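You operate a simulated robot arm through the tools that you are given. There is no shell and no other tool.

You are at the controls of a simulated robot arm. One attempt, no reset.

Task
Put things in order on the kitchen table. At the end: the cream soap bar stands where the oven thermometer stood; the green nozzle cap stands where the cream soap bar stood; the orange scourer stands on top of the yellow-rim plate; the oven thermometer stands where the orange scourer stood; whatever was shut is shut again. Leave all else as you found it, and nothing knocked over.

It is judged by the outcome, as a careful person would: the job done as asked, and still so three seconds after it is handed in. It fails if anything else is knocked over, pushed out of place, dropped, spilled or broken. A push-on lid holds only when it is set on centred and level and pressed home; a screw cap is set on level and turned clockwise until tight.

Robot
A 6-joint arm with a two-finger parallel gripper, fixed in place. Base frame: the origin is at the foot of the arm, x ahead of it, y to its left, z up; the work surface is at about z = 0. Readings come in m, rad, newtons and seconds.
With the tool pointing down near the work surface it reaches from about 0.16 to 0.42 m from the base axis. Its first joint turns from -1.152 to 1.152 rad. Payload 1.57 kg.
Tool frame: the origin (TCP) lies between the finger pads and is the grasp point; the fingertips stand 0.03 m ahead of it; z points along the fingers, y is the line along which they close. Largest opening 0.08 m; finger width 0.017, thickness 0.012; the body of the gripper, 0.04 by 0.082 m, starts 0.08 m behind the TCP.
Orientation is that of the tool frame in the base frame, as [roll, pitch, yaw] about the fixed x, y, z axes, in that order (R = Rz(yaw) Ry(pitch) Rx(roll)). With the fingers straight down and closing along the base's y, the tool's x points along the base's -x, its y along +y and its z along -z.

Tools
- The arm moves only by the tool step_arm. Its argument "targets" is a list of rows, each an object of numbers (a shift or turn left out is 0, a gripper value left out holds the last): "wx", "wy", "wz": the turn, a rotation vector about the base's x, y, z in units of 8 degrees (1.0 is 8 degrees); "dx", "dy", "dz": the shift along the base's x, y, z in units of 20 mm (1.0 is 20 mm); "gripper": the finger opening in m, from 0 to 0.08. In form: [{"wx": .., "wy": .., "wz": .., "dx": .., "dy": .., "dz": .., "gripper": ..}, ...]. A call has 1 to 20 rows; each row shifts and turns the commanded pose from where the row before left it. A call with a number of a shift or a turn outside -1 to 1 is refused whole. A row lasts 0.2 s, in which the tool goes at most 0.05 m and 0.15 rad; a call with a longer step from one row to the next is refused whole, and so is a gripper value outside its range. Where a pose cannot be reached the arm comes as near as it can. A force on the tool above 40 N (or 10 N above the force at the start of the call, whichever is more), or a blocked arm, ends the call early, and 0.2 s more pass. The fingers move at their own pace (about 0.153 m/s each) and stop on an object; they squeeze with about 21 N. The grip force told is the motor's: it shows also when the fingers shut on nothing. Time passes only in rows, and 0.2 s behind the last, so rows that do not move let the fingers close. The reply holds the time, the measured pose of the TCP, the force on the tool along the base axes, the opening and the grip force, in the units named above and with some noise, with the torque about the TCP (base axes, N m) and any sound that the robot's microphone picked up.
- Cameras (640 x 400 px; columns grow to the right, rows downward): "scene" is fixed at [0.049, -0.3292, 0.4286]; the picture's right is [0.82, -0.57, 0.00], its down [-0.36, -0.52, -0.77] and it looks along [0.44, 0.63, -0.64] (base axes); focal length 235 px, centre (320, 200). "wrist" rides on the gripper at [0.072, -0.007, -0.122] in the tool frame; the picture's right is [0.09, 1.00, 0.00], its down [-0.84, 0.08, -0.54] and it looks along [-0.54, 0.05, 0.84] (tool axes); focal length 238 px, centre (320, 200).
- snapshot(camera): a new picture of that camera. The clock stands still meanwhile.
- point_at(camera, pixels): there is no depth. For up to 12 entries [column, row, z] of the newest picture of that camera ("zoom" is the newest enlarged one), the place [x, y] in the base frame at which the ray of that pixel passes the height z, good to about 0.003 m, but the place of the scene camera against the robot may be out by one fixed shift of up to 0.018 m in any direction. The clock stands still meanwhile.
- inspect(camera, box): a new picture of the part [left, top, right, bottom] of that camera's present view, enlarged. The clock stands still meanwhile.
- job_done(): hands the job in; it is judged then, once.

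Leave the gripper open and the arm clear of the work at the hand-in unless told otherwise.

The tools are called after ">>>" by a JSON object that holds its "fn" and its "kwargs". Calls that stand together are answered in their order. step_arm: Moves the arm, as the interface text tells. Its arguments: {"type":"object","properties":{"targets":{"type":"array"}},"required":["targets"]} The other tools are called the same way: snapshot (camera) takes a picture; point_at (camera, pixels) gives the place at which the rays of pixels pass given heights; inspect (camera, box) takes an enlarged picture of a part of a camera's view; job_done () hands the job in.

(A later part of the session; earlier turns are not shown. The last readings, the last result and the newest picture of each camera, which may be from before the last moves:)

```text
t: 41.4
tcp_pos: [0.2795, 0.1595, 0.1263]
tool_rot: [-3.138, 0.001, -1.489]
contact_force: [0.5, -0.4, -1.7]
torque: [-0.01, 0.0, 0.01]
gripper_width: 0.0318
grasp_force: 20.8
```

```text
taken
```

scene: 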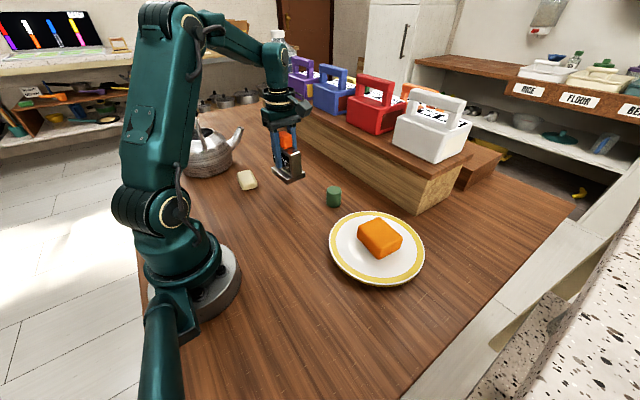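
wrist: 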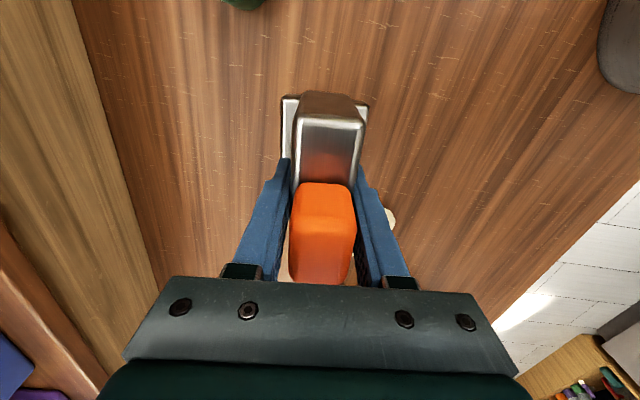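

Over the spot at (0.2795, 0.1595). I'll lower it gently to just above the table.

>>> {"fn": "step_arm", "kwargs": {"targets": [{"dz": -0.2}, {"dz": -0.4}, {"dz": -0.5}, {"dz": -0.5}, {"dz": -0.5}, {"dz": -0.4}, {"dz": -0.3}, {"dz": -0.15}, {}, {}]}}

>>> {"fn": "inspect", "kwargs": {"camera": "scene", "box": [220, 110, 370, 230]}}

```text
t: 43.6
tcp_pos: [0.282, 0.1605, 0.0669]
tool_rot: [-3.138, 0.001, -1.49]
contact_force: [0.3, -0.4, -2.0]
torque: [0.02, -0.02, -0.01]
gripper_width: 0.0314
grasp_force: 21.3
```

```text
3.33 times, centred on (295, 170) of scene
```

zoom: 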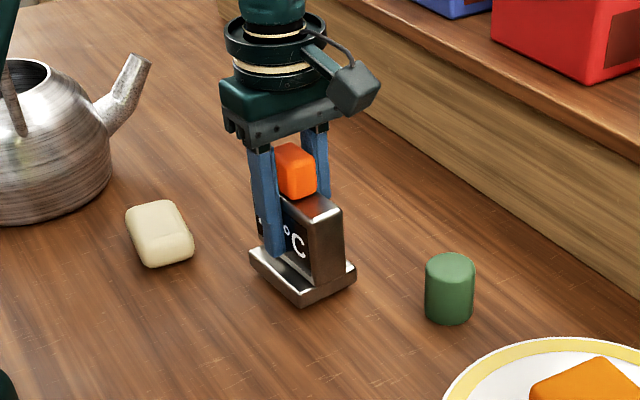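

About 6 mm to go. I'll lower in 1.5–2 mm steps.

>>> {"fn": "step_arm", "kwargs": {"targets": [{"dz": -0.1}, {"dz": -0.08}, {"dz": -0.06}, {}]}}

```text
t: 44.6
tcp_pos: [0.2799, 0.1601, 0.0628]
tool_rot: [-3.137, 0.0, -1.488]
contact_force: [-0.7, 0.5, -1.6]
torque: [-0.02, -0.01, 0.0]
gripper_width: 0.0317
grasp_force: 20.4
```

>>> {"fn": "step_arm", "kwargs": {"targets": [{"dz": -0.06}, {"dz": -0.05}, {}]}}

```text
t: 45.4
tcp_pos: [0.2802, 0.1589, 0.0611]
tool_rot: [-3.138, -0.001, -1.489]
contact_force: [-0.2, -0.1, -0.7]
torque: [-0.01, -0.01, -0.02]
gripper_width: 0.0317
grasp_force: 21.0
```

The hanging weight is easing (−0.7 N), so it's touching down. One more small step.

>>> {"fn": "step_arm", "kwargs": {"targets": [{"dz": -0.05}, {}, {}]}}

>>> {"fn": "inspect", "kwargs": {"camera": "scene", "box": [220, 110, 370, 230]}}

```text
t: 46.2
tcp_pos: [0.2807, 0.1582, 0.0601]
tool_rot: [-3.137, 0.0, -1.489]
contact_force: [-3.5, -1.4, 15.4]
torque: [-0.05, 0.48, 0.04]
gripper_width: 0.032
grasp_force: 20.7
```

```text
3.33 times, centred on (295, 170) of scene
```

zoom: 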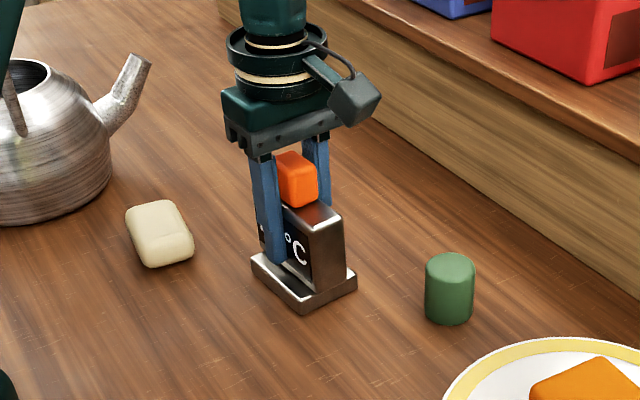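

Now firmly down (15 N). I'll ease back up a touch to relieve the push, then open slowly.

>>> {"fn": "step_arm", "kwargs": {"targets": [{"dz": 0.03}, {}]}}

```text
t: 46.8
tcp_pos: [0.2811, 0.16, 0.0589]
tool_rot: [-3.135, -0.002, -1.489]
contact_force: [0.3, 1.0, 4.6]
torque: [0.07, 0.13, 0.0]
gripper_width: 0.0319
grasp_force: 20.7
```

>>> {"fn": "step_arm", "kwargs": {"targets": [{"gripper": 0.034}, {"gripper": 0.037}, {"gripper": 0.042}, {"gripper": 0.05}, {"gripper": 0.06}, {"gripper": 0.07}, {}]}}

>>> {"fn": "snapshot", "kwargs": {"camera": "wrist"}}

>>> {"fn": "inspect", "kwargs": {"camera": "scene", "box": [220, 110, 370, 230]}}

```text
t: 48.4
tcp_pos: [0.2812, 0.1588, 0.0592]
tool_rot: [-3.138, -0.001, -1.488]
contact_force: [-0.4, -0.7, 0.2]
torque: [0.01, -0.01, -0.02]
gripper_width: 0.07
grasp_force: 0.2
```

```text
taken
```

wrist: 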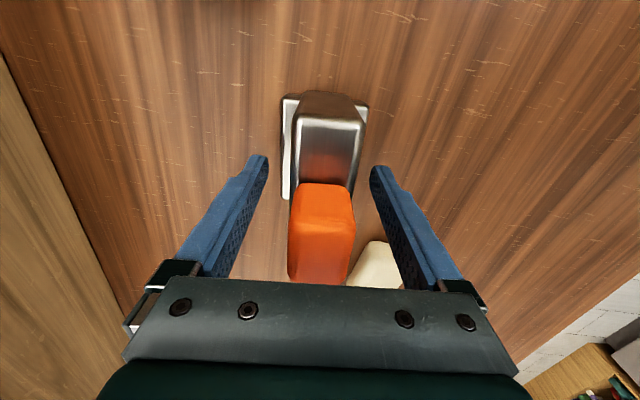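

```text
3.33 times, centred on (295, 170) of scene
```

zoom: 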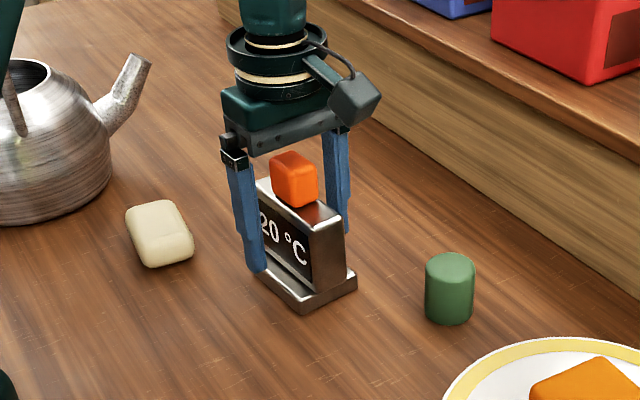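

The thermometer stands at the scourer's old spot with its piece on top. I'll rise straight up, then move over the soap at about (0.199, 0.279), turning −10.7° to match it.

>>> {"fn": "step_arm", "kwargs": {"targets": [{"dz": 0.3, "gripper": 0.07}, {"dz": 0.7}, {"dz": 0.9}, {"dz": 0.9}, {"dz": 0.9}, {"dz": 0.9}, {"dz": 0.9}, {"dz": 0.9}, {"dz": 0.9}, {"dx": -0.58, "dy": 0.85, "wz": -0.2}, {"dx": -0.58, "dy": 0.85, "wz": -0.2}, {"dx": -0.58, "dy": 0.85, "wz": -0.2}, {"dx": -0.58, "dy": 0.85, "wz": -0.2}, {"dx": -0.58, "dy": 0.85, "wz": -0.2}, {"dx": -0.58, "dy": 0.85, "wz": -0.2}, {"dx": -0.58, "dy": 0.85, "wz": -0.14, "gripper": 0.08}, {}, {}]}}

>>> {"fn": "snapshot", "kwargs": {"camera": "wrist"}}

>>> {"fn": "snapshot", "kwargs": {"camera": "scene"}}

```text
t: 52.2
tcp_pos: [0.1996, 0.2793, 0.2059]
tool_rot: [-3.138, -0.002, -1.674]
contact_force: [-0.6, -0.4, -0.2]
torque: [0.03, -0.01, 0.0]
gripper_width: 0.0801
grasp_force: 0.1
```

```text
taken
```

wrist: 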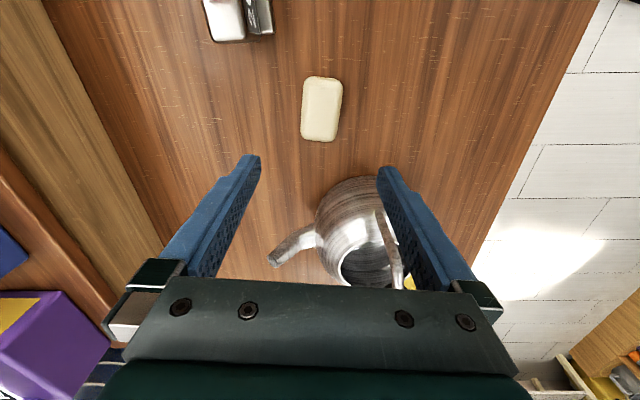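

```text
taken
```

scene: 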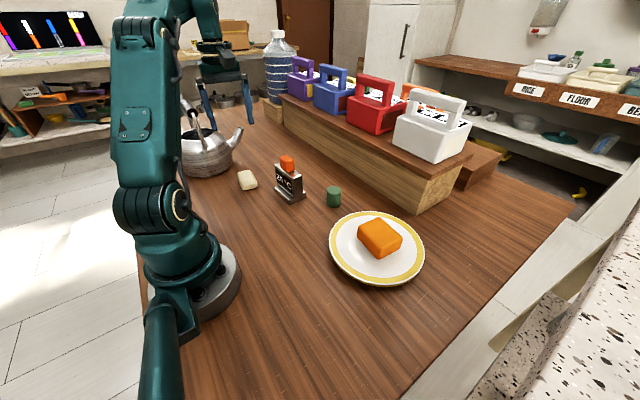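

The soap is at (321,109), with the kettle behind it from row 177. I'll measure both.

>>> {"fn": "inspect", "kwargs": {"camera": "wrist", "box": [270, 60, 380, 160]}}

>>> {"fn": "point_at", "kwargs": {"camera": "wrist", "pixels": [[309, 77, 0.01], [343, 82, 0.01], [334, 141, 0.01], [301, 138, 0.01], [321, 109, 0.02], [345, 180, 0.0], [345, 180, 0.06], [316, 205, 0.05], [270, 262, 0.1], [278, 262, 0.08]]}}

```text
4.00 times, centred on (325, 110) of wrist
```

zoom: 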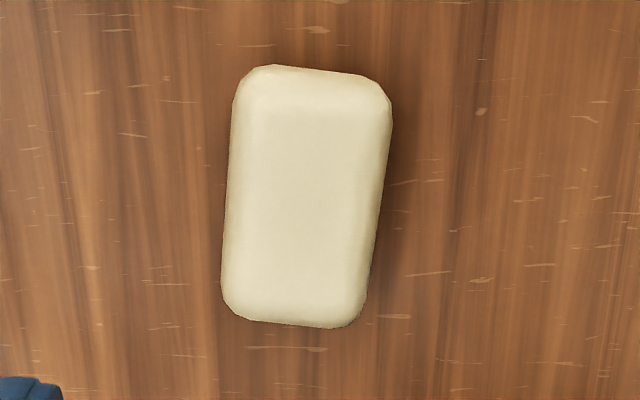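

```text
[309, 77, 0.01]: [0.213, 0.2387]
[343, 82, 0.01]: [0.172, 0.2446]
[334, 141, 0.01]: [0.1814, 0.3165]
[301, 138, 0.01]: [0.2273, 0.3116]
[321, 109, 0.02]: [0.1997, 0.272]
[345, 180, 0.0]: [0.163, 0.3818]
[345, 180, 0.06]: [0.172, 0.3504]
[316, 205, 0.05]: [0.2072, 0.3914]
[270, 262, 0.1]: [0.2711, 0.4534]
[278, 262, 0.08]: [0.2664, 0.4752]
```

Soap centre (0.1985, 0.278), about 44 × 73 mm; the kettle is clear at y ≥ 0.35. I'll turn −2° and come down to about z = 0.10 for a check.

>>> {"fn": "step_arm", "kwargs": {"targets": [{"dx": -0.05, "dy": -0.06, "wz": -0.25}, {"dz": -0.9}, {"dz": -0.9}, {"dz": -0.9}, {"dz": -0.9}, {"dz": -0.9}, {"dz": -0.7}, {}, {}]}}

>>> {"fn": "snapshot", "kwargs": {"camera": "wrist"}}

```text
t: 54.2
tcp_pos: [0.1979, 0.2781, 0.1005]
tool_rot: [-3.136, 0.0, -1.711]
contact_force: [0.3, -0.2, 0.2]
torque: [-0.01, -0.02, 0.03]
gripper_width: 0.0799
grasp_force: 0.0
```

```text
taken
```

wrist: 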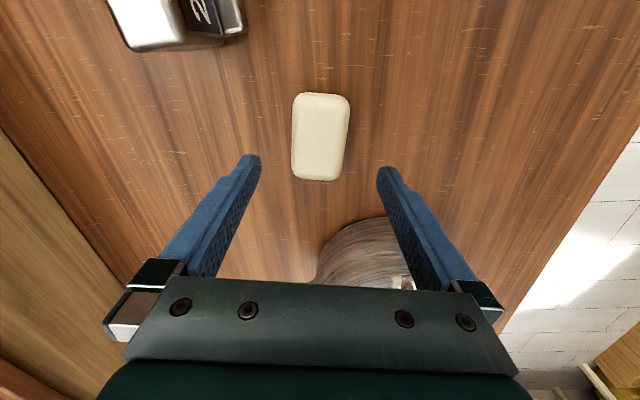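

>>> {"fn": "inspect", "kwargs": {"camera": "wrist", "box": [250, 80, 400, 200]}}

>>> {"fn": "point_at", "kwargs": {"camera": "wrist", "pixels": [[298, 96, 0.01], [350, 103, 0.01], [340, 178, 0.01], [290, 173, 0.01], [292, 135, 0.01], [345, 140, 0.01], [316, 181, 0.01], [324, 94, 0.01]]}}

```text
3.33 times, centred on (325, 140) of wrist
```

zoom: 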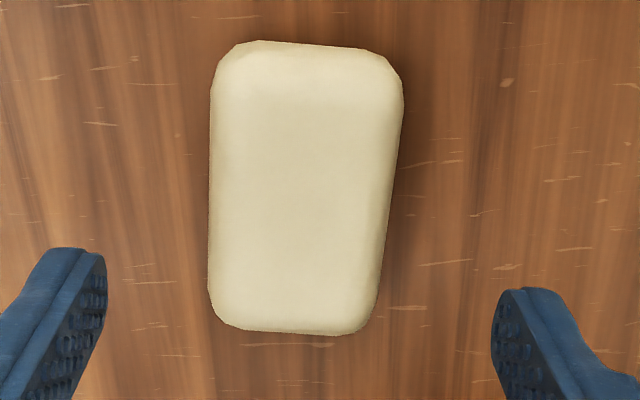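

```text
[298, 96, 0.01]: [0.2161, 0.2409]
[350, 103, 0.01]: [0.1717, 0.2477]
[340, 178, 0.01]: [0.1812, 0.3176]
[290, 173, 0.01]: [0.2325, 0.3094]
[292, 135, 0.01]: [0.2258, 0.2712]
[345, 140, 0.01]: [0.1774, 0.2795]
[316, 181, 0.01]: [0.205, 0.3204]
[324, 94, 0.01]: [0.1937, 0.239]
```

Refined soap centre (0.2005, 0.279). I'll shift 2.5 mm and go down so the tips are about 4–5 mm above the table.

>>> {"fn": "step_arm", "kwargs": {"targets": [{"dx": 0.12, "dy": 0.05}, {"dz": -0.8}, {"dz": -0.8}, {"dz": -0.8}, {"dz": -0.6}, {"dz": -0.25}, {}]}}

>>> {"fn": "inspect", "kwargs": {"camera": "wrist", "box": [230, 90, 420, 240]}}

```text
t: 55.8
tcp_pos: [0.1991, 0.2785, 0.0381]
tool_rot: [-3.139, 0.0, -1.709]
contact_force: [0.5, -0.1, -0.7]
torque: [0.01, -0.01, -0.02]
gripper_width: 0.08
grasp_force: 0.0
```

```text
2.67 times, centred on (325, 165) of wrist
```

zoom: 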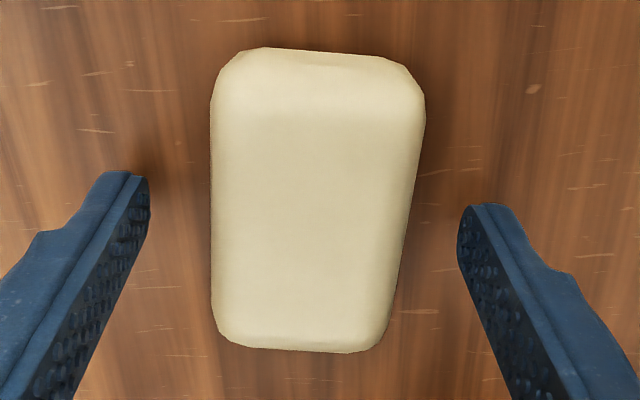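

Well centred. I'll go down 3 mm more and close gently.

>>> {"fn": "step_arm", "kwargs": {"targets": [{"dz": -0.15}, {}, {"gripper": 0.06}, {"gripper": 0.05}, {"gripper": 0.045}, {"gripper": 0.04}, {"gripper": 0.03}, {}, {}]}}

>>> {"fn": "inspect", "kwargs": {"camera": "wrist", "box": [230, 90, 420, 240]}}

```text
t: 57.8
tcp_pos: [0.2009, 0.278, 0.0329]
tool_rot: [-3.137, -0.001, -1.711]
contact_force: [0.7, -1.1, 0.7]
torque: [0.01, 0.02, -0.03]
gripper_width: 0.0474
grasp_force: 20.6
```

```text
2.67 times, centred on (325, 165) of wrist
```

zoom: 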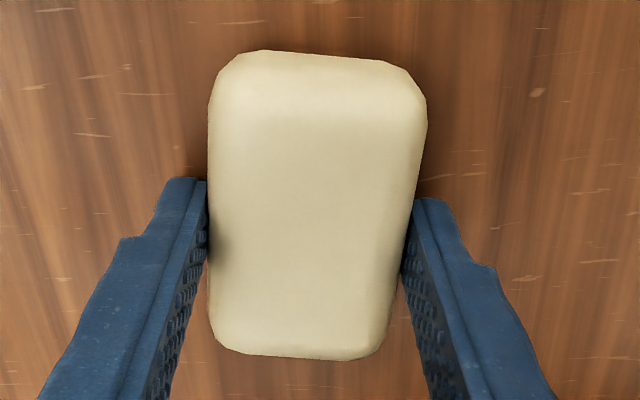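

The soap is held at 47 mm. I'll lift straight up to z ≈ 0.20, above the thermometer's height.

>>> {"fn": "step_arm", "kwargs": {"targets": [{"dz": 0.3}, {"dz": 0.7}, {"dz": 0.9}, {"dz": 0.9}, {"dz": 0.9}, {"dz": 0.9}, {"dz": 0.9}, {"dz": 0.9}, {"dz": 0.9}, {"dz": 0.9}, {}]}}

>>> {"fn": "snapshot", "kwargs": {"camera": "wrist"}}

```text
t: 60.2
tcp_pos: [0.2006, 0.2781, 0.1991]
tool_rot: [-3.137, 0.0, -1.711]
contact_force: [-0.2, -0.7, -1.2]
torque: [-0.01, -0.02, 0.02]
gripper_width: 0.0471
grasp_force: 20.5
```

```text
taken
```

wrist: 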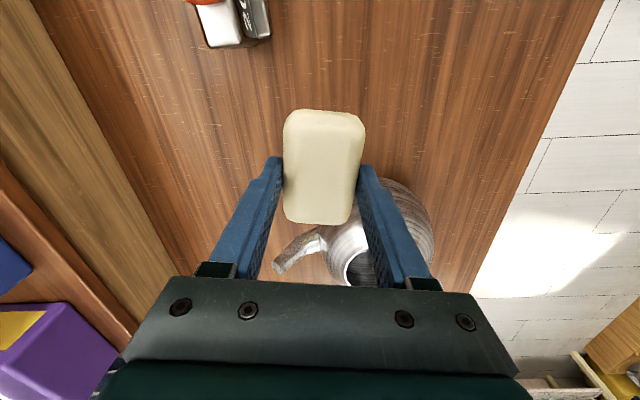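

Soap held. I'll carry it at z ≈ 0.20 in an arc around the base, first to about (0.24, 0.04).

>>> {"fn": "step_arm", "kwargs": {"targets": [{"dx": 0.1, "dy": -0.5}, {"dx": 0.143, "dy": -0.85}, {"dx": 0.143, "dy": -0.85}, {"dx": 0.143, "dy": -0.85}, {"dx": 0.143, "dy": -0.85}, {"dx": 0.143, "dy": -0.85}, {"dx": 0.143, "dy": -0.85}, {"dx": 0.143, "dy": -0.85}, {"dx": 0.143, "dy": -0.85}, {"dx": 0.143, "dy": -0.85}, {"dx": 0.143, "dy": -0.85}, {"dx": 0.143, "dy": -0.85}, {"dx": 0.143, "dy": -0.85}, {"dx": 0.143, "dy": -0.85}, {"dx": 0.1, "dy": -0.5}, {}]}}

>>> {"fn": "step_arm", "kwargs": {"targets": [{"dx": -0.15, "dy": -0.4}, {"dx": -0.286, "dy": -0.85}, {"dx": -0.286, "dy": -0.85}, {"dx": -0.286, "dy": -0.85}, {"dx": -0.286, "dy": -0.85}, {"dx": -0.286, "dy": -0.85}, {"dx": -0.286, "dy": -0.85}, {"dx": -0.286, "dy": -0.85}, {"dx": -0.286, "dy": -0.85}, {"dx": -0.286, "dy": -0.85}, {"dx": -0.286, "dy": -0.85}, {"dx": -0.286, "dy": -0.85}, {"dx": -0.286, "dy": -0.85}, {"dx": -0.286, "dy": -0.85}, {"dx": -0.15, "dy": -0.4}, {}]}}

>>> {"fn": "snapshot", "kwargs": {"camera": "wrist"}}

>>> {"fn": "snapshot", "kwargs": {"camera": "scene"}}

```text
t: 63.6
tcp_pos: [0.2437, 0.0377, 0.197]
tool_rot: [-3.137, 0.001, -1.711]
contact_force: [-0.3, -0.6, -0.6]
torque: [-0.01, 0.0, -0.01]
gripper_width: 0.0475
grasp_force: 21.2
```

```text
t: 67.0
tcp_pos: [0.1622, -0.1997, 0.1971]
tool_rot: [-3.136, 0.0, -1.71]
contact_force: [-1.0, 0.3, -1.3]
torque: [-0.01, -0.02, 0.0]
gripper_width: 0.0473
grasp_force: 20.8
```

```text
taken
```

wrist: 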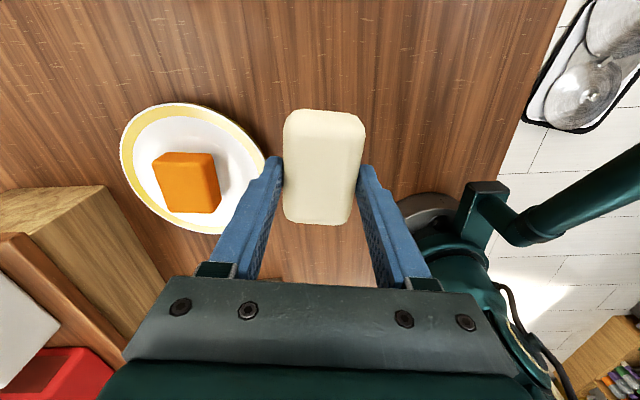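

```text
taken
```

scene: 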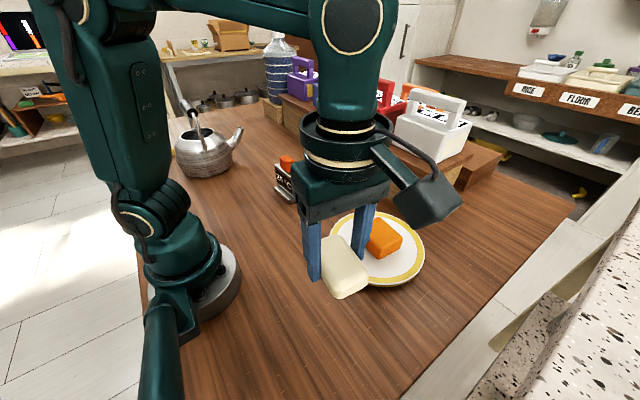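

Over the thermometer's old spot. I'll trim to (0.160, −0.2025) and lower to about z = 0.045.

>>> {"fn": "step_arm", "kwargs": {"targets": [{"dx": -0.1, "dy": -0.14}, {"dz": -0.5}, {"dz": -0.9}, {"dz": -0.9}, {"dz": -0.9}, {"dz": -0.9}, {"dz": -0.9}, {"dz": -0.9}, {"dz": -0.9}, {"dz": -0.5}, {"dz": -0.3}, {}, {}]}}

```text
t: 69.8
tcp_pos: [0.1609, -0.203, 0.0453]
tool_rot: [-3.138, 0.0, -1.71]
contact_force: [0.3, 0.3, -0.4]
torque: [-0.02, 0.03, 0.0]
gripper_width: 0.0474
grasp_force: 20.7
```

>>> {"fn": "step_arm", "kwargs": {"targets": [{"dz": -0.15}, {"dz": -0.15}, {"dz": -0.1}, {"dz": -0.08}, {}]}}

>>> {"fn": "inspect", "kwargs": {"camera": "scene", "box": [260, 220, 410, 370]}}

```text
t: 71.0
tcp_pos: [0.1612, -0.2017, 0.0348]
tool_rot: [-3.139, 0.001, -1.711]
contact_force: [-0.8, 0.0, 0.2]
torque: [-0.02, 0.01, -0.02]
gripper_width: 0.0474
grasp_force: 20.8
```

```text
2.67 times, centred on (335, 295) of scene
```

zoom: 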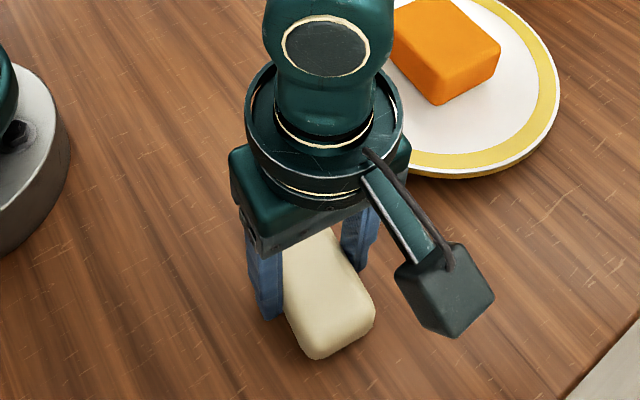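

Nearly down. I'll continue in about 1 mm steps until the force shows contact.

>>> {"fn": "step_arm", "kwargs": {"targets": [{"dz": -0.06}, {}]}}

>>> {"fn": "step_arm", "kwargs": {"targets": [{"dz": -0.04}, {}]}}

```text
t: 71.6
tcp_pos: [0.1602, -0.2023, 0.0354]
tool_rot: [-3.138, 0.0, -1.71]
contact_force: [0.3, 0.0, -0.8]
torque: [-0.01, 0.0, 0.04]
gripper_width: 0.0473
grasp_force: 21.2
```

```text
t: 72.2
tcp_pos: [0.1603, -0.2022, 0.0345]
tool_rot: [-3.138, 0.0, -1.711]
contact_force: [-0.1, -0.3, -0.5]
torque: [0.02, 0.0, -0.03]
gripper_width: 0.0474
grasp_force: 20.8
```

>>> {"fn": "step_arm", "kwargs": {"targets": [{"dz": -0.04}, {}]}}

>>> {"fn": "step_arm", "kwargs": {"targets": [{"dz": -0.03}, {}]}}

```text
t: 72.8
tcp_pos: [0.1615, -0.2023, 0.033]
tool_rot: [-3.138, -0.001, -1.708]
contact_force: [-0.6, 0.8, 5.2]
torque: [0.08, 0.09, -0.03]
gripper_width: 0.0471
grasp_force: 20.6
```

```text
t: 73.4
tcp_pos: [0.1599, -0.2027, 0.0324]
tool_rot: [-3.139, 0.001, -1.711]
contact_force: [0.5, 0.0, 5.4]
torque: [-0.01, 0.08, 0.02]
gripper_width: 0.0476
grasp_force: 20.6
```

The soap is resting on the table (5 N). I'll open the fingers slowly and then rise.

>>> {"fn": "step_arm", "kwargs": {"targets": [{"gripper": 0.05}, {"gripper": 0.054}, {"gripper": 0.06}, {"gripper": 0.07}, {"gripper": 0.08}, {}, {"dz": 0.3}, {"dz": 0.6}, {"dz": 0.9}, {"dz": 0.9}, {"dz": 0.9}, {"dz": 0.9}, {"dz": 0.9}, {"dz": 0.9}, {}]}}

>>> {"fn": "snapshot", "kwargs": {"camera": "wrist"}}

>>> {"fn": "snapshot", "kwargs": {"camera": "scene"}}

```text
t: 76.6
tcp_pos: [0.1611, -0.2017, 0.1594]
tool_rot: [-3.14, 0.001, -1.711]
contact_force: [-0.1, -1.0, 0.6]
torque: [0.03, 0.02, 0.0]
gripper_width: 0.0799
grasp_force: 0.0
```

```text
taken
```

wrist: 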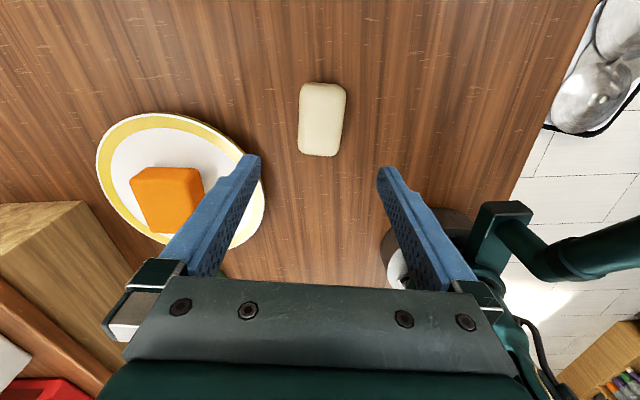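

```text
taken
```

scene: 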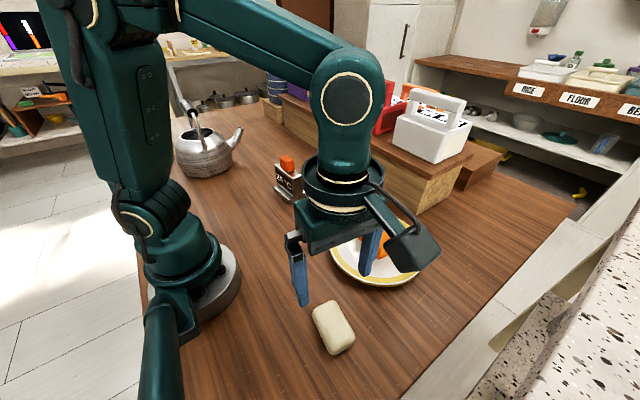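

The soap is in place and the thermometer stands upright. Now the green cap: I'll move at z ≈ 0.17 toward (0.353, 0.053).

>>> {"fn": "step_arm", "kwargs": {"targets": [{"dz": 0.5}, {"dx": 0.35, "dy": 0.5}, {"dx": 0.65, "dy": 0.85}, {"dx": 0.65, "dy": 0.85}, {"dx": 0.65, "dy": 0.85}, {"dx": 0.65, "dy": 0.85}, {"dx": 0.65, "dy": 0.85}, {"dx": 0.65, "dy": 0.85}, {"dx": 0.65, "dy": 0.85}, {"dx": 0.65, "dy": 0.85}, {"dx": 0.65, "dy": 0.85}, {"dx": 0.65, "dy": 0.85}, {"dx": 0.65, "dy": 0.85}, {"dx": 0.65, "dy": 0.85}, {"dx": 0.65, "dy": 0.85}, {"dx": 0.65, "dy": 0.85}, {"dy": 0.4}, {}]}}

>>> {"fn": "snapshot", "kwargs": {"camera": "wrist"}}

>>> {"fn": "snapshot", "kwargs": {"camera": "scene"}}

```text
t: 80.4
tcp_pos: [0.3503, 0.0528, 0.1689]
tool_rot: [-3.138, -0.001, -1.711]
contact_force: [0.6, 0.2, -0.5]
torque: [0.0, 0.0, -0.02]
gripper_width: 0.08
grasp_force: 0.0
```

```text
taken
```

wrist: 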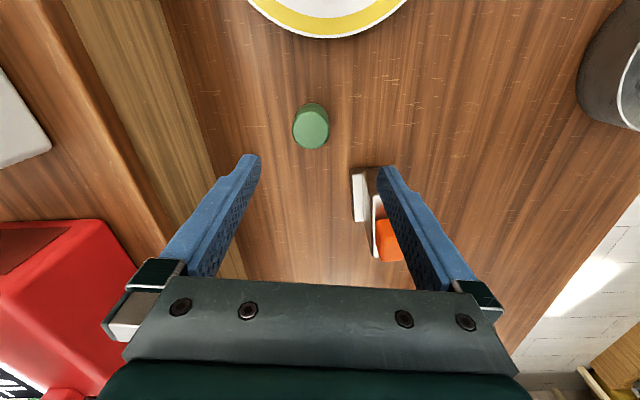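

```text
taken
```

scene: 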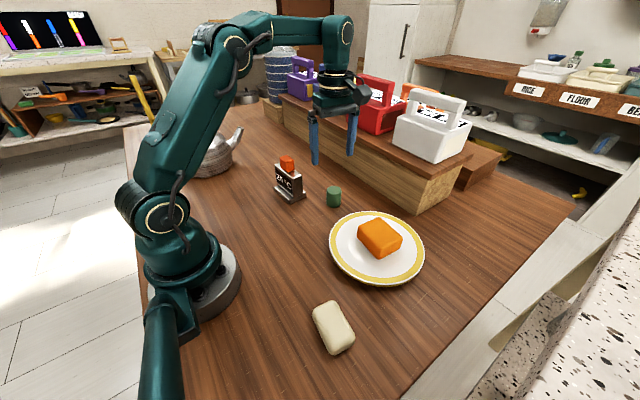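

The cap is at (311,127) in the wrist view. I'll measure the cap, the shelf front and the thermometer.

>>> {"fn": "inspect", "kwargs": {"camera": "wrist", "box": [260, 85, 370, 170]}}

>>> {"fn": "point_at", "kwargs": {"camera": "wrist", "pixels": [[311, 130, 0.035], [293, 130, 0.035], [329, 132, 0.035], [311, 150, 0.035], [314, 104, 0.0], [298, 112, 0.0], [330, 114, 0.0], [200, 120, 0.0], [140, 120, 0.08], [353, 175, 0.0], [165, 60, 0.0]]}}

```text
4.71 times, centred on (315, 128) of wrist
```

zoom: 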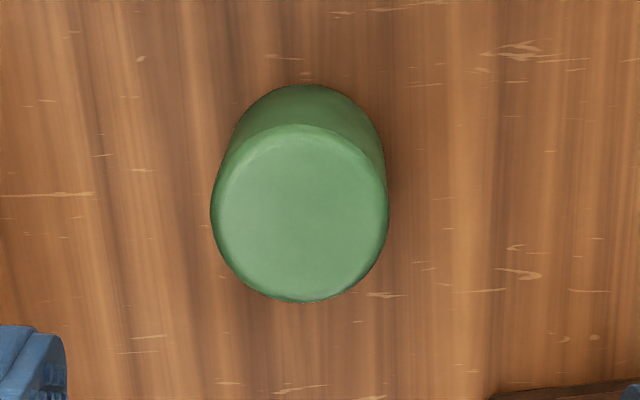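

```text
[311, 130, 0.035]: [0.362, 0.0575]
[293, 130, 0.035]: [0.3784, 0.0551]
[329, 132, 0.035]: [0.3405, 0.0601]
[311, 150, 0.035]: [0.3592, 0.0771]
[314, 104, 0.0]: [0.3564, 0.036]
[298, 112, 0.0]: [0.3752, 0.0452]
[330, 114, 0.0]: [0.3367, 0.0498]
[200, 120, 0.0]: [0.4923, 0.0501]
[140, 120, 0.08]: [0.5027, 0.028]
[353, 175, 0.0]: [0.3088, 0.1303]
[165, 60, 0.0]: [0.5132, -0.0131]
```

Cap is about 38 mm across and 40 mm tall, centred near (0.359, 0.055). I'll shift over it and come down to z ≈ 0.105 for a better fix.

>>> {"fn": "step_arm", "kwargs": {"targets": [{"dx": 0.42, "dy": 0.11}, {"dz": -0.8}, {"dz": -0.8}, {"dz": -0.8}, {"dz": -0.8}, {}, {}]}}

>>> {"fn": "snapshot", "kwargs": {"camera": "wrist"}}

>>> {"fn": "inspect", "kwargs": {"camera": "wrist", "box": [250, 90, 390, 190]}}

```text
t: 82.0
tcp_pos: [0.3572, 0.0555, 0.1056]
tool_rot: [-3.137, 0.0, -1.71]
contact_force: [0.3, 0.3, 0.2]
torque: [-0.01, -0.03, 0.02]
gripper_width: 0.0797
grasp_force: 0.1
```

```text
taken
```

wrist: 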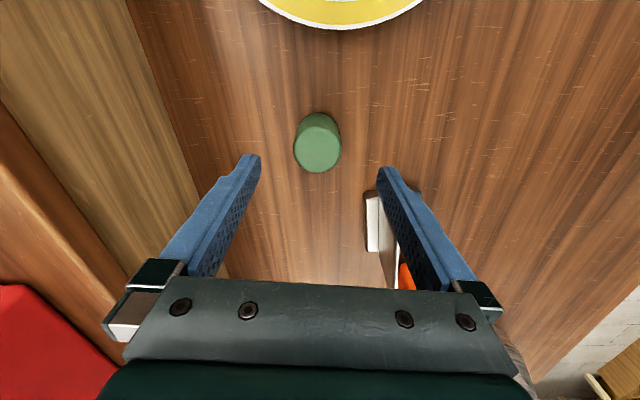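

```text
4.00 times, centred on (320, 140) of wrist
```

zoom: 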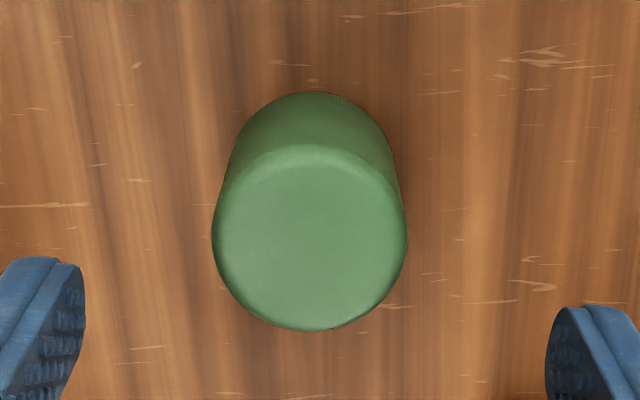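

>>> {"fn": "point_at", "kwargs": {"camera": "wrist", "pixels": [[317, 149.5, 0.04], [293, 149, 0.04], [341.5, 151, 0.04], [317, 172.5, 0.04], [317, 126.7, 0.04], [318, 113, 0.0], [299, 122, 0.0], [338, 124, 0.0]]}}

```text
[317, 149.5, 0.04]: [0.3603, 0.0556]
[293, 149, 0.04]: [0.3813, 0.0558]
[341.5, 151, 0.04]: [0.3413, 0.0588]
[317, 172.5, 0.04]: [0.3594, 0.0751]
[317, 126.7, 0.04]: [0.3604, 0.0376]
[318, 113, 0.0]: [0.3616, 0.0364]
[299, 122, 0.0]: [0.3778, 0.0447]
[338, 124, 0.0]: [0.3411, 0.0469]
```

Cap centre (0.3605, 0.056). I'll shift 3 mm and descend, tips to about 6 mm above the table.

>>> {"fn": "step_arm", "kwargs": {"targets": [{"dx": 0.16, "dy": 0.04}, {"dz": -0.7}, {"dz": -0.8}, {"dz": -0.8}, {"dz": -0.7}, {"dz": -0.4}, {}, {}]}}

>>> {"fn": "inspect", "kwargs": {"camera": "wrist", "box": [230, 90, 420, 240]}}

```text
t: 83.8
tcp_pos: [0.3614, 0.0571, 0.0364]
tool_rot: [-3.137, 0.0, -1.711]
contact_force: [0.4, 0.2, 0.6]
torque: [0.0, -0.02, -0.02]
gripper_width: 0.0802
grasp_force: 0.0
```

```text
2.67 times, centred on (325, 165) of wrist
```

zoom: 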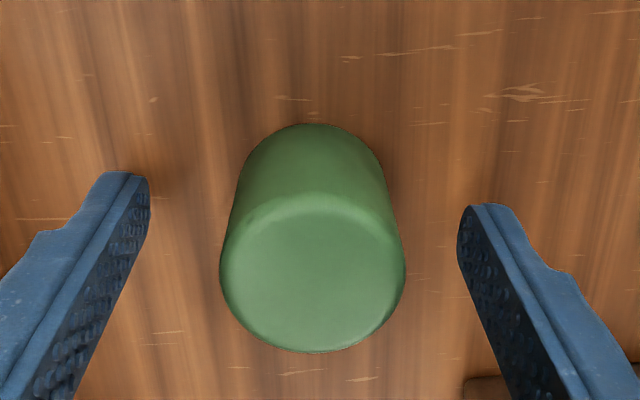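

Well centred between the fingers. I'll close gradually on it.

>>> {"fn": "step_arm", "kwargs": {"targets": [{"gripper": 0.06}, {"gripper": 0.048}, {"gripper": 0.042}, {"gripper": 0.038}, {"gripper": 0.034}, {"gripper": 0.025}, {}, {}]}}

>>> {"fn": "inspect", "kwargs": {"camera": "wrist", "box": [230, 90, 420, 240]}}

```text
t: 85.6
tcp_pos: [0.3614, 0.0563, 0.0368]
tool_rot: [-3.137, -0.001, -1.71]
contact_force: [0.2, -0.3, 0.0]
torque: [0.0, -0.01, -0.02]
gripper_width: 0.0385
grasp_force: 21.3
```

```text
2.67 times, centred on (325, 165) of wrist
```

zoom: 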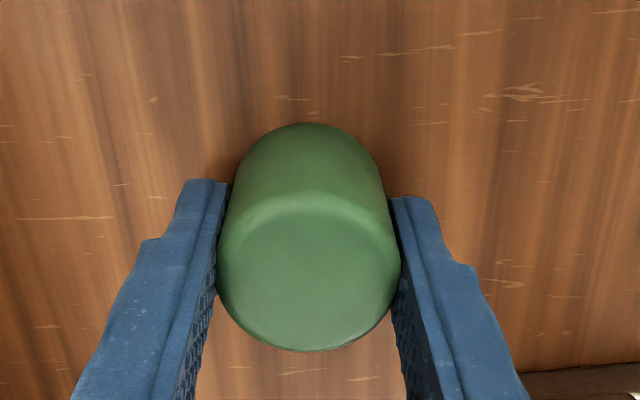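

Cap held at 38.5 mm. I'll lift it and take an inside route around the thermometer, at about z = 0.20.

>>> {"fn": "step_arm", "kwargs": {"targets": [{"dz": 0.3}, {"dz": 0.7}, {"dz": 0.9}, {"dz": 0.9}, {"dz": 0.9}, {"dz": 0.9}, {"dz": 0.9}, {"dz": 0.7}, {"dx": -0.75, "dy": -0.16, "dz": 0.25}, {"dx": -0.75, "dy": -0.16, "dz": 0.25}, {"dx": -0.75, "dy": -0.16, "dz": 0.25}, {"dx": -0.75, "dy": -0.16, "dz": 0.25}, {"dx": -0.75, "dy": -0.16, "dz": 0.25}, {"dx": -0.75, "dy": -0.16, "dz": 0.25}, {"dx": -0.75, "dy": -0.16, "dz": 0.25}, {"dx": -0.75, "dy": -0.16, "dz": 0.25}, {}]}}

>>> {"fn": "snapshot", "kwargs": {"camera": "wrist"}}

```text
t: 89.2
tcp_pos: [0.2404, 0.0308, 0.2009]
tool_rot: [-3.139, 0.0, -1.71]
contact_force: [-0.2, 0.2, 0.0]
torque: [-0.02, 0.01, 0.0]
gripper_width: 0.0386
grasp_force: 21.2
```

```text
taken
```

wrist: 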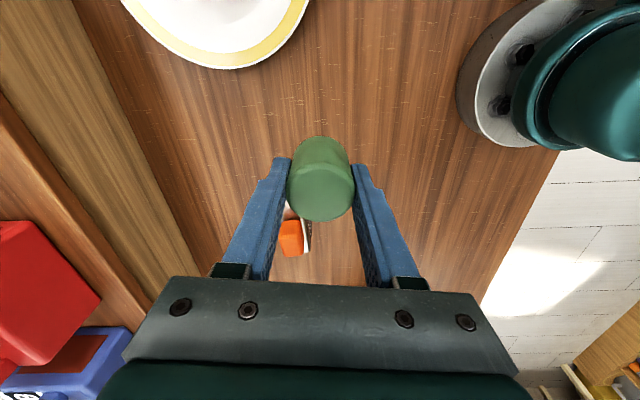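

The cap is held upright. I'll continue along the inside to (0.20, 0.15) and on to the soap's old spot (0.2005, 0.2785).

>>> {"fn": "step_arm", "kwargs": {"targets": [{"dx": -0.25, "dy": 0.75}, {"dx": -0.25, "dy": 0.75}, {"dx": -0.25, "dy": 0.75}, {"dx": -0.25, "dy": 0.75}, {"dx": -0.25, "dy": 0.75}, {"dx": -0.25, "dy": 0.75}, {"dx": -0.25, "dy": 0.75}, {"dx": -0.25, "dy": 0.72}, {"dy": 0.714}, {"dy": 0.714}, {"dy": 0.714}, {"dy": 0.714}, {"dy": 0.714}, {"dy": 0.714}, {"dy": 0.714}, {"dy": 0.714}, {"dy": 0.714}, {}, {}]}}

>>> {"fn": "snapshot", "kwargs": {"camera": "wrist"}}

>>> {"fn": "snapshot", "kwargs": {"camera": "scene"}}

```text
t: 93.2
tcp_pos: [0.2008, 0.2793, 0.2005]
tool_rot: [-3.138, 0.0, -1.711]
contact_force: [-0.5, 0.4, -0.4]
torque: [0.01, 0.02, 0.0]
gripper_width: 0.0387
grasp_force: 20.5
```

```text
taken
```

wrist: 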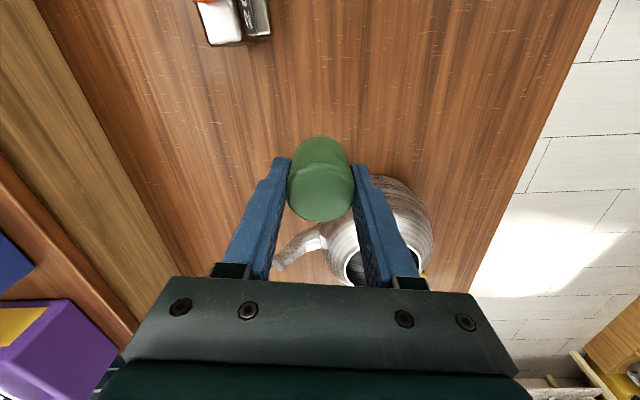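

```text
taken
```

scene: 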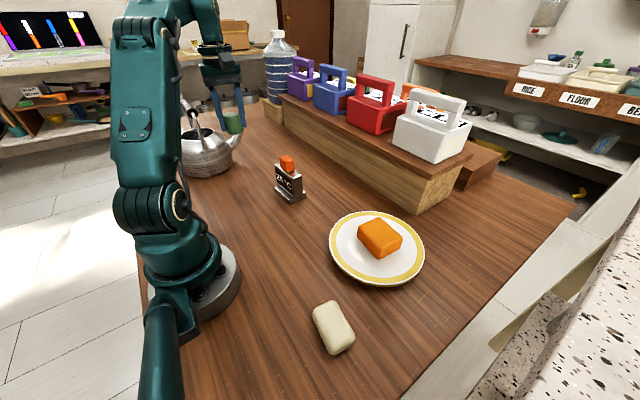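

Over the soap's old spot. I'll lower to about z = 0.047 and then in small steps.

>>> {"fn": "step_arm", "kwargs": {"targets": [{"dz": -0.5}, {"dz": -0.9}, {"dz": -0.9}, {"dz": -0.9}, {"dz": -0.9}, {"dz": -0.9}, {"dz": -0.9}, {"dz": -0.9}, {"dz": -0.6}, {"dz": -0.25}, {}, {}]}}

>>> {"fn": "step_arm", "kwargs": {"targets": [{"dz": -0.15}, {"dz": -0.12}, {"dz": -0.1}, {}]}}

```text
t: 95.8
tcp_pos: [0.2009, 0.2801, 0.047]
tool_rot: [-3.14, 0.0, -1.71]
contact_force: [0.3, -0.6, 0.0]
torque: [0.02, 0.02, -0.02]
gripper_width: 0.0385
grasp_force: 21.0
```

```text
t: 96.8
tcp_pos: [0.2021, 0.2789, 0.0411]
tool_rot: [-3.137, -0.001, -1.711]
contact_force: [1.1, 0.0, -0.8]
torque: [-0.02, 0.0, -0.01]
gripper_width: 0.0384
grasp_force: 20.7
```

The cap was gripped at TCP z ≈ 0.0365, so about 3–4 mm remain. I'll continue in 1 mm steps.

>>> {"fn": "step_arm", "kwargs": {"targets": [{"dz": -0.08}, {"dz": -0.06}, {}]}}

>>> {"fn": "step_arm", "kwargs": {"targets": [{"dz": -0.05}, {}]}}

>>> {"fn": "inspect", "kwargs": {"camera": "scene", "box": [190, 90, 340, 220]}}

```text
t: 97.6
tcp_pos: [0.201, 0.2794, 0.0381]
tool_rot: [-3.136, 0.0, -1.71]
contact_force: [0.4, 0.1, -0.9]
torque: [0.02, 0.01, 0.0]
gripper_width: 0.0385
grasp_force: 21.1
```

```text
t: 98.2
tcp_pos: [0.2008, 0.2781, 0.0371]
tool_rot: [-3.138, 0.0, -1.712]
contact_force: [-0.2, 0.1, -0.5]
torque: [-0.02, -0.01, 0.0]
gripper_width: 0.0383
grasp_force: 21.7
```

```text
3.08 times, centred on (265, 155) of scene
```

zoom: 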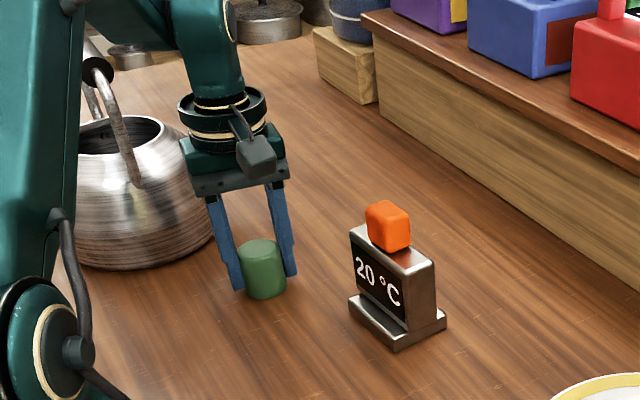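

>>> {"fn": "step_arm", "kwargs": {"targets": [{"dz": -0.04}, {}]}}

>>> {"fn": "step_arm", "kwargs": {"targets": [{"dz": -0.03}, {}]}}

```text
t: 98.8
tcp_pos: [0.2016, 0.2793, 0.0357]
tool_rot: [-3.137, 0.0, -1.71]
contact_force: [-3.3, -3.5, 13.3]
torque: [-0.08, 0.16, 0.04]
gripper_width: 0.0386
grasp_force: 20.8
```

```text
t: 99.4
tcp_pos: [0.2021, 0.2797, 0.0357]
tool_rot: [-3.139, 0.001, -1.71]
contact_force: [-4.5, -1.9, 17.3]
torque: [0.03, 0.12, 0.01]
gripper_width: 0.0383
grasp_force: 21.7
```

Contact (13–17 N). I'll ease up slightly to take off the push, then check the force before opening.

>>> {"fn": "step_arm", "kwargs": {"targets": [{"dz": 0.04}, {}]}}

```text
t: 100.0
tcp_pos: [0.2007, 0.2789, 0.0354]
tool_rot: [-3.139, -0.003, -1.71]
contact_force: [0.7, -0.4, 1.2]
torque: [0.02, -0.01, -0.02]
gripper_width: 0.0388
grasp_force: 20.6
```

The push is nearly gone (about 1 N) and the cap still touches the table. I'll open slowly and look before rising.

>>> {"fn": "step_arm", "kwargs": {"targets": [{"gripper": 0.04}, {"gripper": 0.043}, {"gripper": 0.048}, {"gripper": 0.056}, {"gripper": 0.066}, {"gripper": 0.076}, {}]}}

>>> {"fn": "inspect", "kwargs": {"camera": "wrist", "box": [230, 90, 420, 240]}}

>>> {"fn": "inspect", "kwargs": {"camera": "scene", "box": [190, 90, 340, 220]}}

```text
t: 101.6
tcp_pos: [0.201, 0.2784, 0.0371]
tool_rot: [-3.138, 0.002, -1.709]
contact_force: [-0.1, 1.5, 0.0]
torque: [0.0, -0.01, 0.0]
gripper_width: 0.0758
grasp_force: 0.0
```

```text
2.67 times, centred on (325, 165) of wrist
```

zoom: 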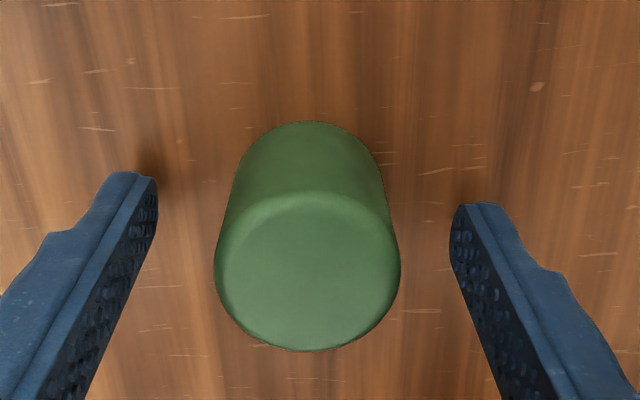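

```text
3.08 times, centred on (265, 155) of scene
```

zoom: 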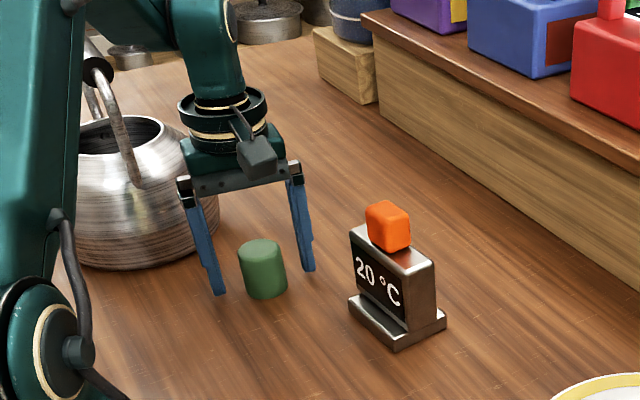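

The cap stands free and upright. I'll rise straight up and then clear away from the work.

>>> {"fn": "step_arm", "kwargs": {"targets": [{"dz": 0.3}, {"dz": 0.6}, {"dz": 0.9}, {"dz": 0.9}, {"dz": 0.9}, {"dz": 0.9}, {"dz": 0.9}, {"dz": 0.9}, {"dz": 0.9}, {"dz": 0.9}, {}]}}

>>> {"fn": "snapshot", "kwargs": {"camera": "scene"}}

>>> {"fn": "inspect", "kwargs": {"camera": "scene", "box": [320, 190, 440, 300]}}

```text
t: 104.0
tcp_pos: [0.201, 0.279, 0.1976]
tool_rot: [-3.137, 0.0, -1.71]
contact_force: [0.7, 1.8, -0.2]
torque: [-0.01, 0.0, 0.02]
gripper_width: 0.0759
grasp_force: 0.1
```

```text
taken
```

scene: 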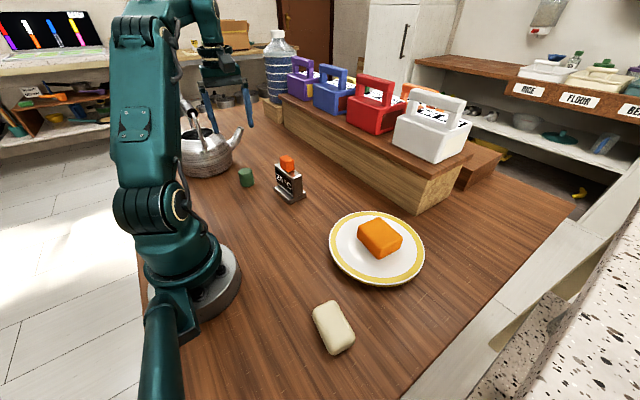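

```text
3.64 times, centred on (380, 245) of scene
```

zoom: 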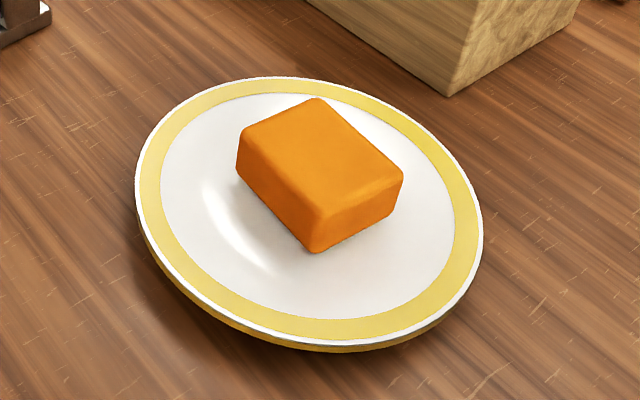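

All objects are in their places. The plate had crept a few mm when the fingertips opened, so I'll compare with the same views taken earlier.

>>> {"fn": "inspect", "kwargs": {"camera": "scene", "box": [280, 260, 400, 370]}}

>>> {"fn": "inspect", "kwargs": {"camera": "scene", "box": [320, 160, 450, 300]}}

>>> {"fn": "inspect", "kwargs": {"camera": "scene", "box": [170, 120, 370, 230]}}

```text
3.64 times, centred on (340, 315) of scene
```

zoom: 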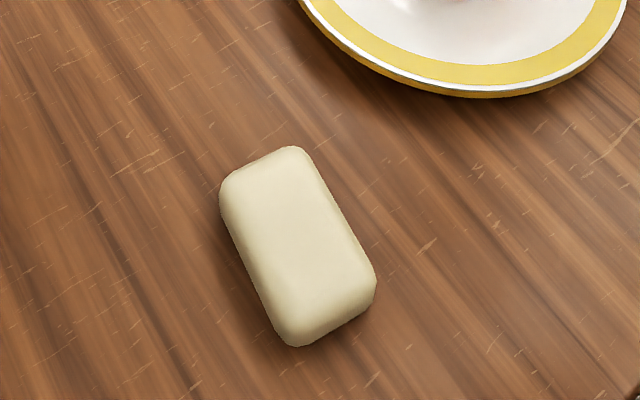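

```text
2.86 times, centred on (385, 230) of scene
```

zoom: 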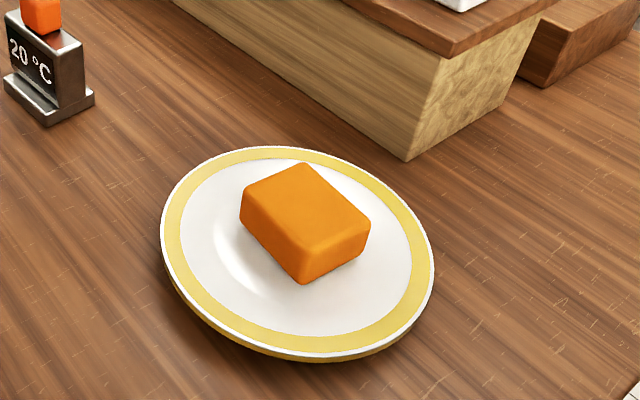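

```text
3.20 times, centred on (270, 175) of scene
```

zoom: 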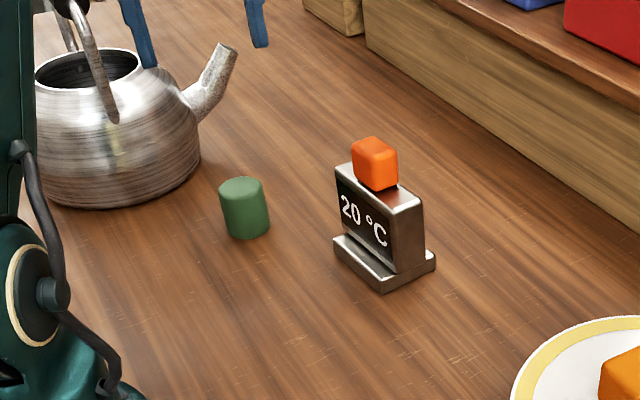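

Everything stands where it should, but the plate sits about 4.8 mm toward −x from where it was (1.6 px left, 0.9 px down in the scene view). I'd like to put that right with a gentle nudge from its −x side. First I travel back high, closing the fingers and squaring the tool.

>>> {"fn": "step_arm", "kwargs": {"targets": [{"dy": -0.6}, {"dy": -0.83}, {"dy": -0.83}, {"dy": -0.83}, {"dy": -0.83}, {"dy": -0.83}, {"dy": -0.83}, {"dy": -0.83}, {"dx": 0.25, "dy": -0.75}, {"dx": 0.25, "dy": -0.75}, {"dx": 0.25, "dy": -0.75}, {"dx": 0.25, "dy": -0.75}, {"dx": 0.25, "dy": -0.75}, {"dx": 0.25, "dy": -0.75}, {"dx": 0.25, "dy": -0.75}, {"dx": 0.25, "dy": -0.75}, {}]}}

>>> {"fn": "step_arm", "kwargs": {"targets": [{"dx": -0.194, "dy": -0.856, "wz": 0.25, "gripper": 0.0}, {"dx": -0.194, "dy": -0.856, "wz": 0.25}, {"dx": -0.194, "dy": -0.856, "wz": 0.25}, {"dx": -0.194, "dy": -0.856, "wz": 0.25}, {"dx": -0.194, "dy": -0.856}, {"dx": -0.194, "dy": -0.856}, {"dx": -0.194, "dy": -0.856}, {"dx": -0.194, "dy": -0.856}, {"dx": -0.194, "dy": -0.856}, {}, {}]}}

>>> {"fn": "snapshot", "kwargs": {"camera": "wrist"}}

>>> {"fn": "snapshot", "kwargs": {"camera": "scene"}}

```text
t: 107.6
tcp_pos: [0.2406, 0.0315, 0.1982]
tool_rot: [-3.138, 0.0, -1.712]
contact_force: [-0.3, -0.4, 0.4]
torque: [-0.02, 0.03, 0.03]
gripper_width: 0.0761
grasp_force: 0.0
```

```text
t: 110.0
tcp_pos: [0.2055, -0.1228, 0.198]
tool_rot: [-3.139, 0.0, -1.571]
contact_force: [-0.6, -0.3, 0.3]
torque: [-0.04, -0.01, -0.02]
gripper_width: 0.0002
grasp_force: 20.6
```

```text
taken
```

wrist: 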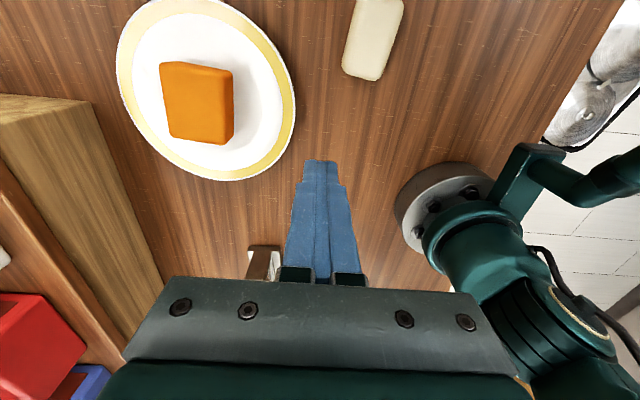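

```text
taken
```

scene: 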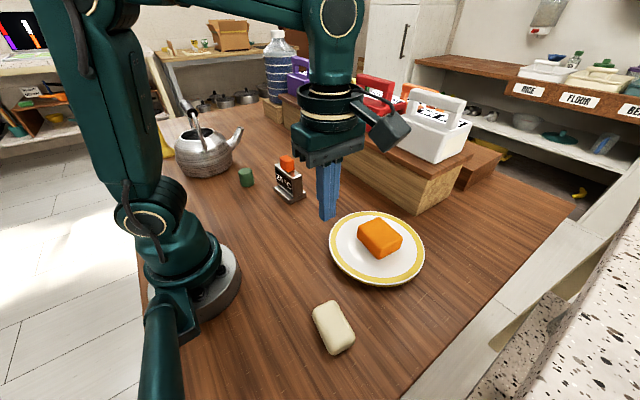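

I'll measure the plate's and soap's present edges from here.

>>> {"fn": "point_at", "kwargs": {"camera": "wrist", "pixels": [[295, 100, 0.015], [290, 70, 0.015], [292, 125, 0.015], [276, 155, 0.015], [240, 180, 0.015], [117, 70, 0.015], [345, 70, 0.01], [362, 80, 0.0], [385, 75, 0.0]]}}

```text
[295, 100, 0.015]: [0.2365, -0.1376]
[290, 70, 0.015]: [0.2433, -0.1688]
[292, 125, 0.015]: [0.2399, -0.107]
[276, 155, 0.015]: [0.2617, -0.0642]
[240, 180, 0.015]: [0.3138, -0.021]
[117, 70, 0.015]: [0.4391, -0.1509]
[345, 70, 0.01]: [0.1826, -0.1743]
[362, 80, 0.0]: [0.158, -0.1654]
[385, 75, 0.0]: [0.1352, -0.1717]
```

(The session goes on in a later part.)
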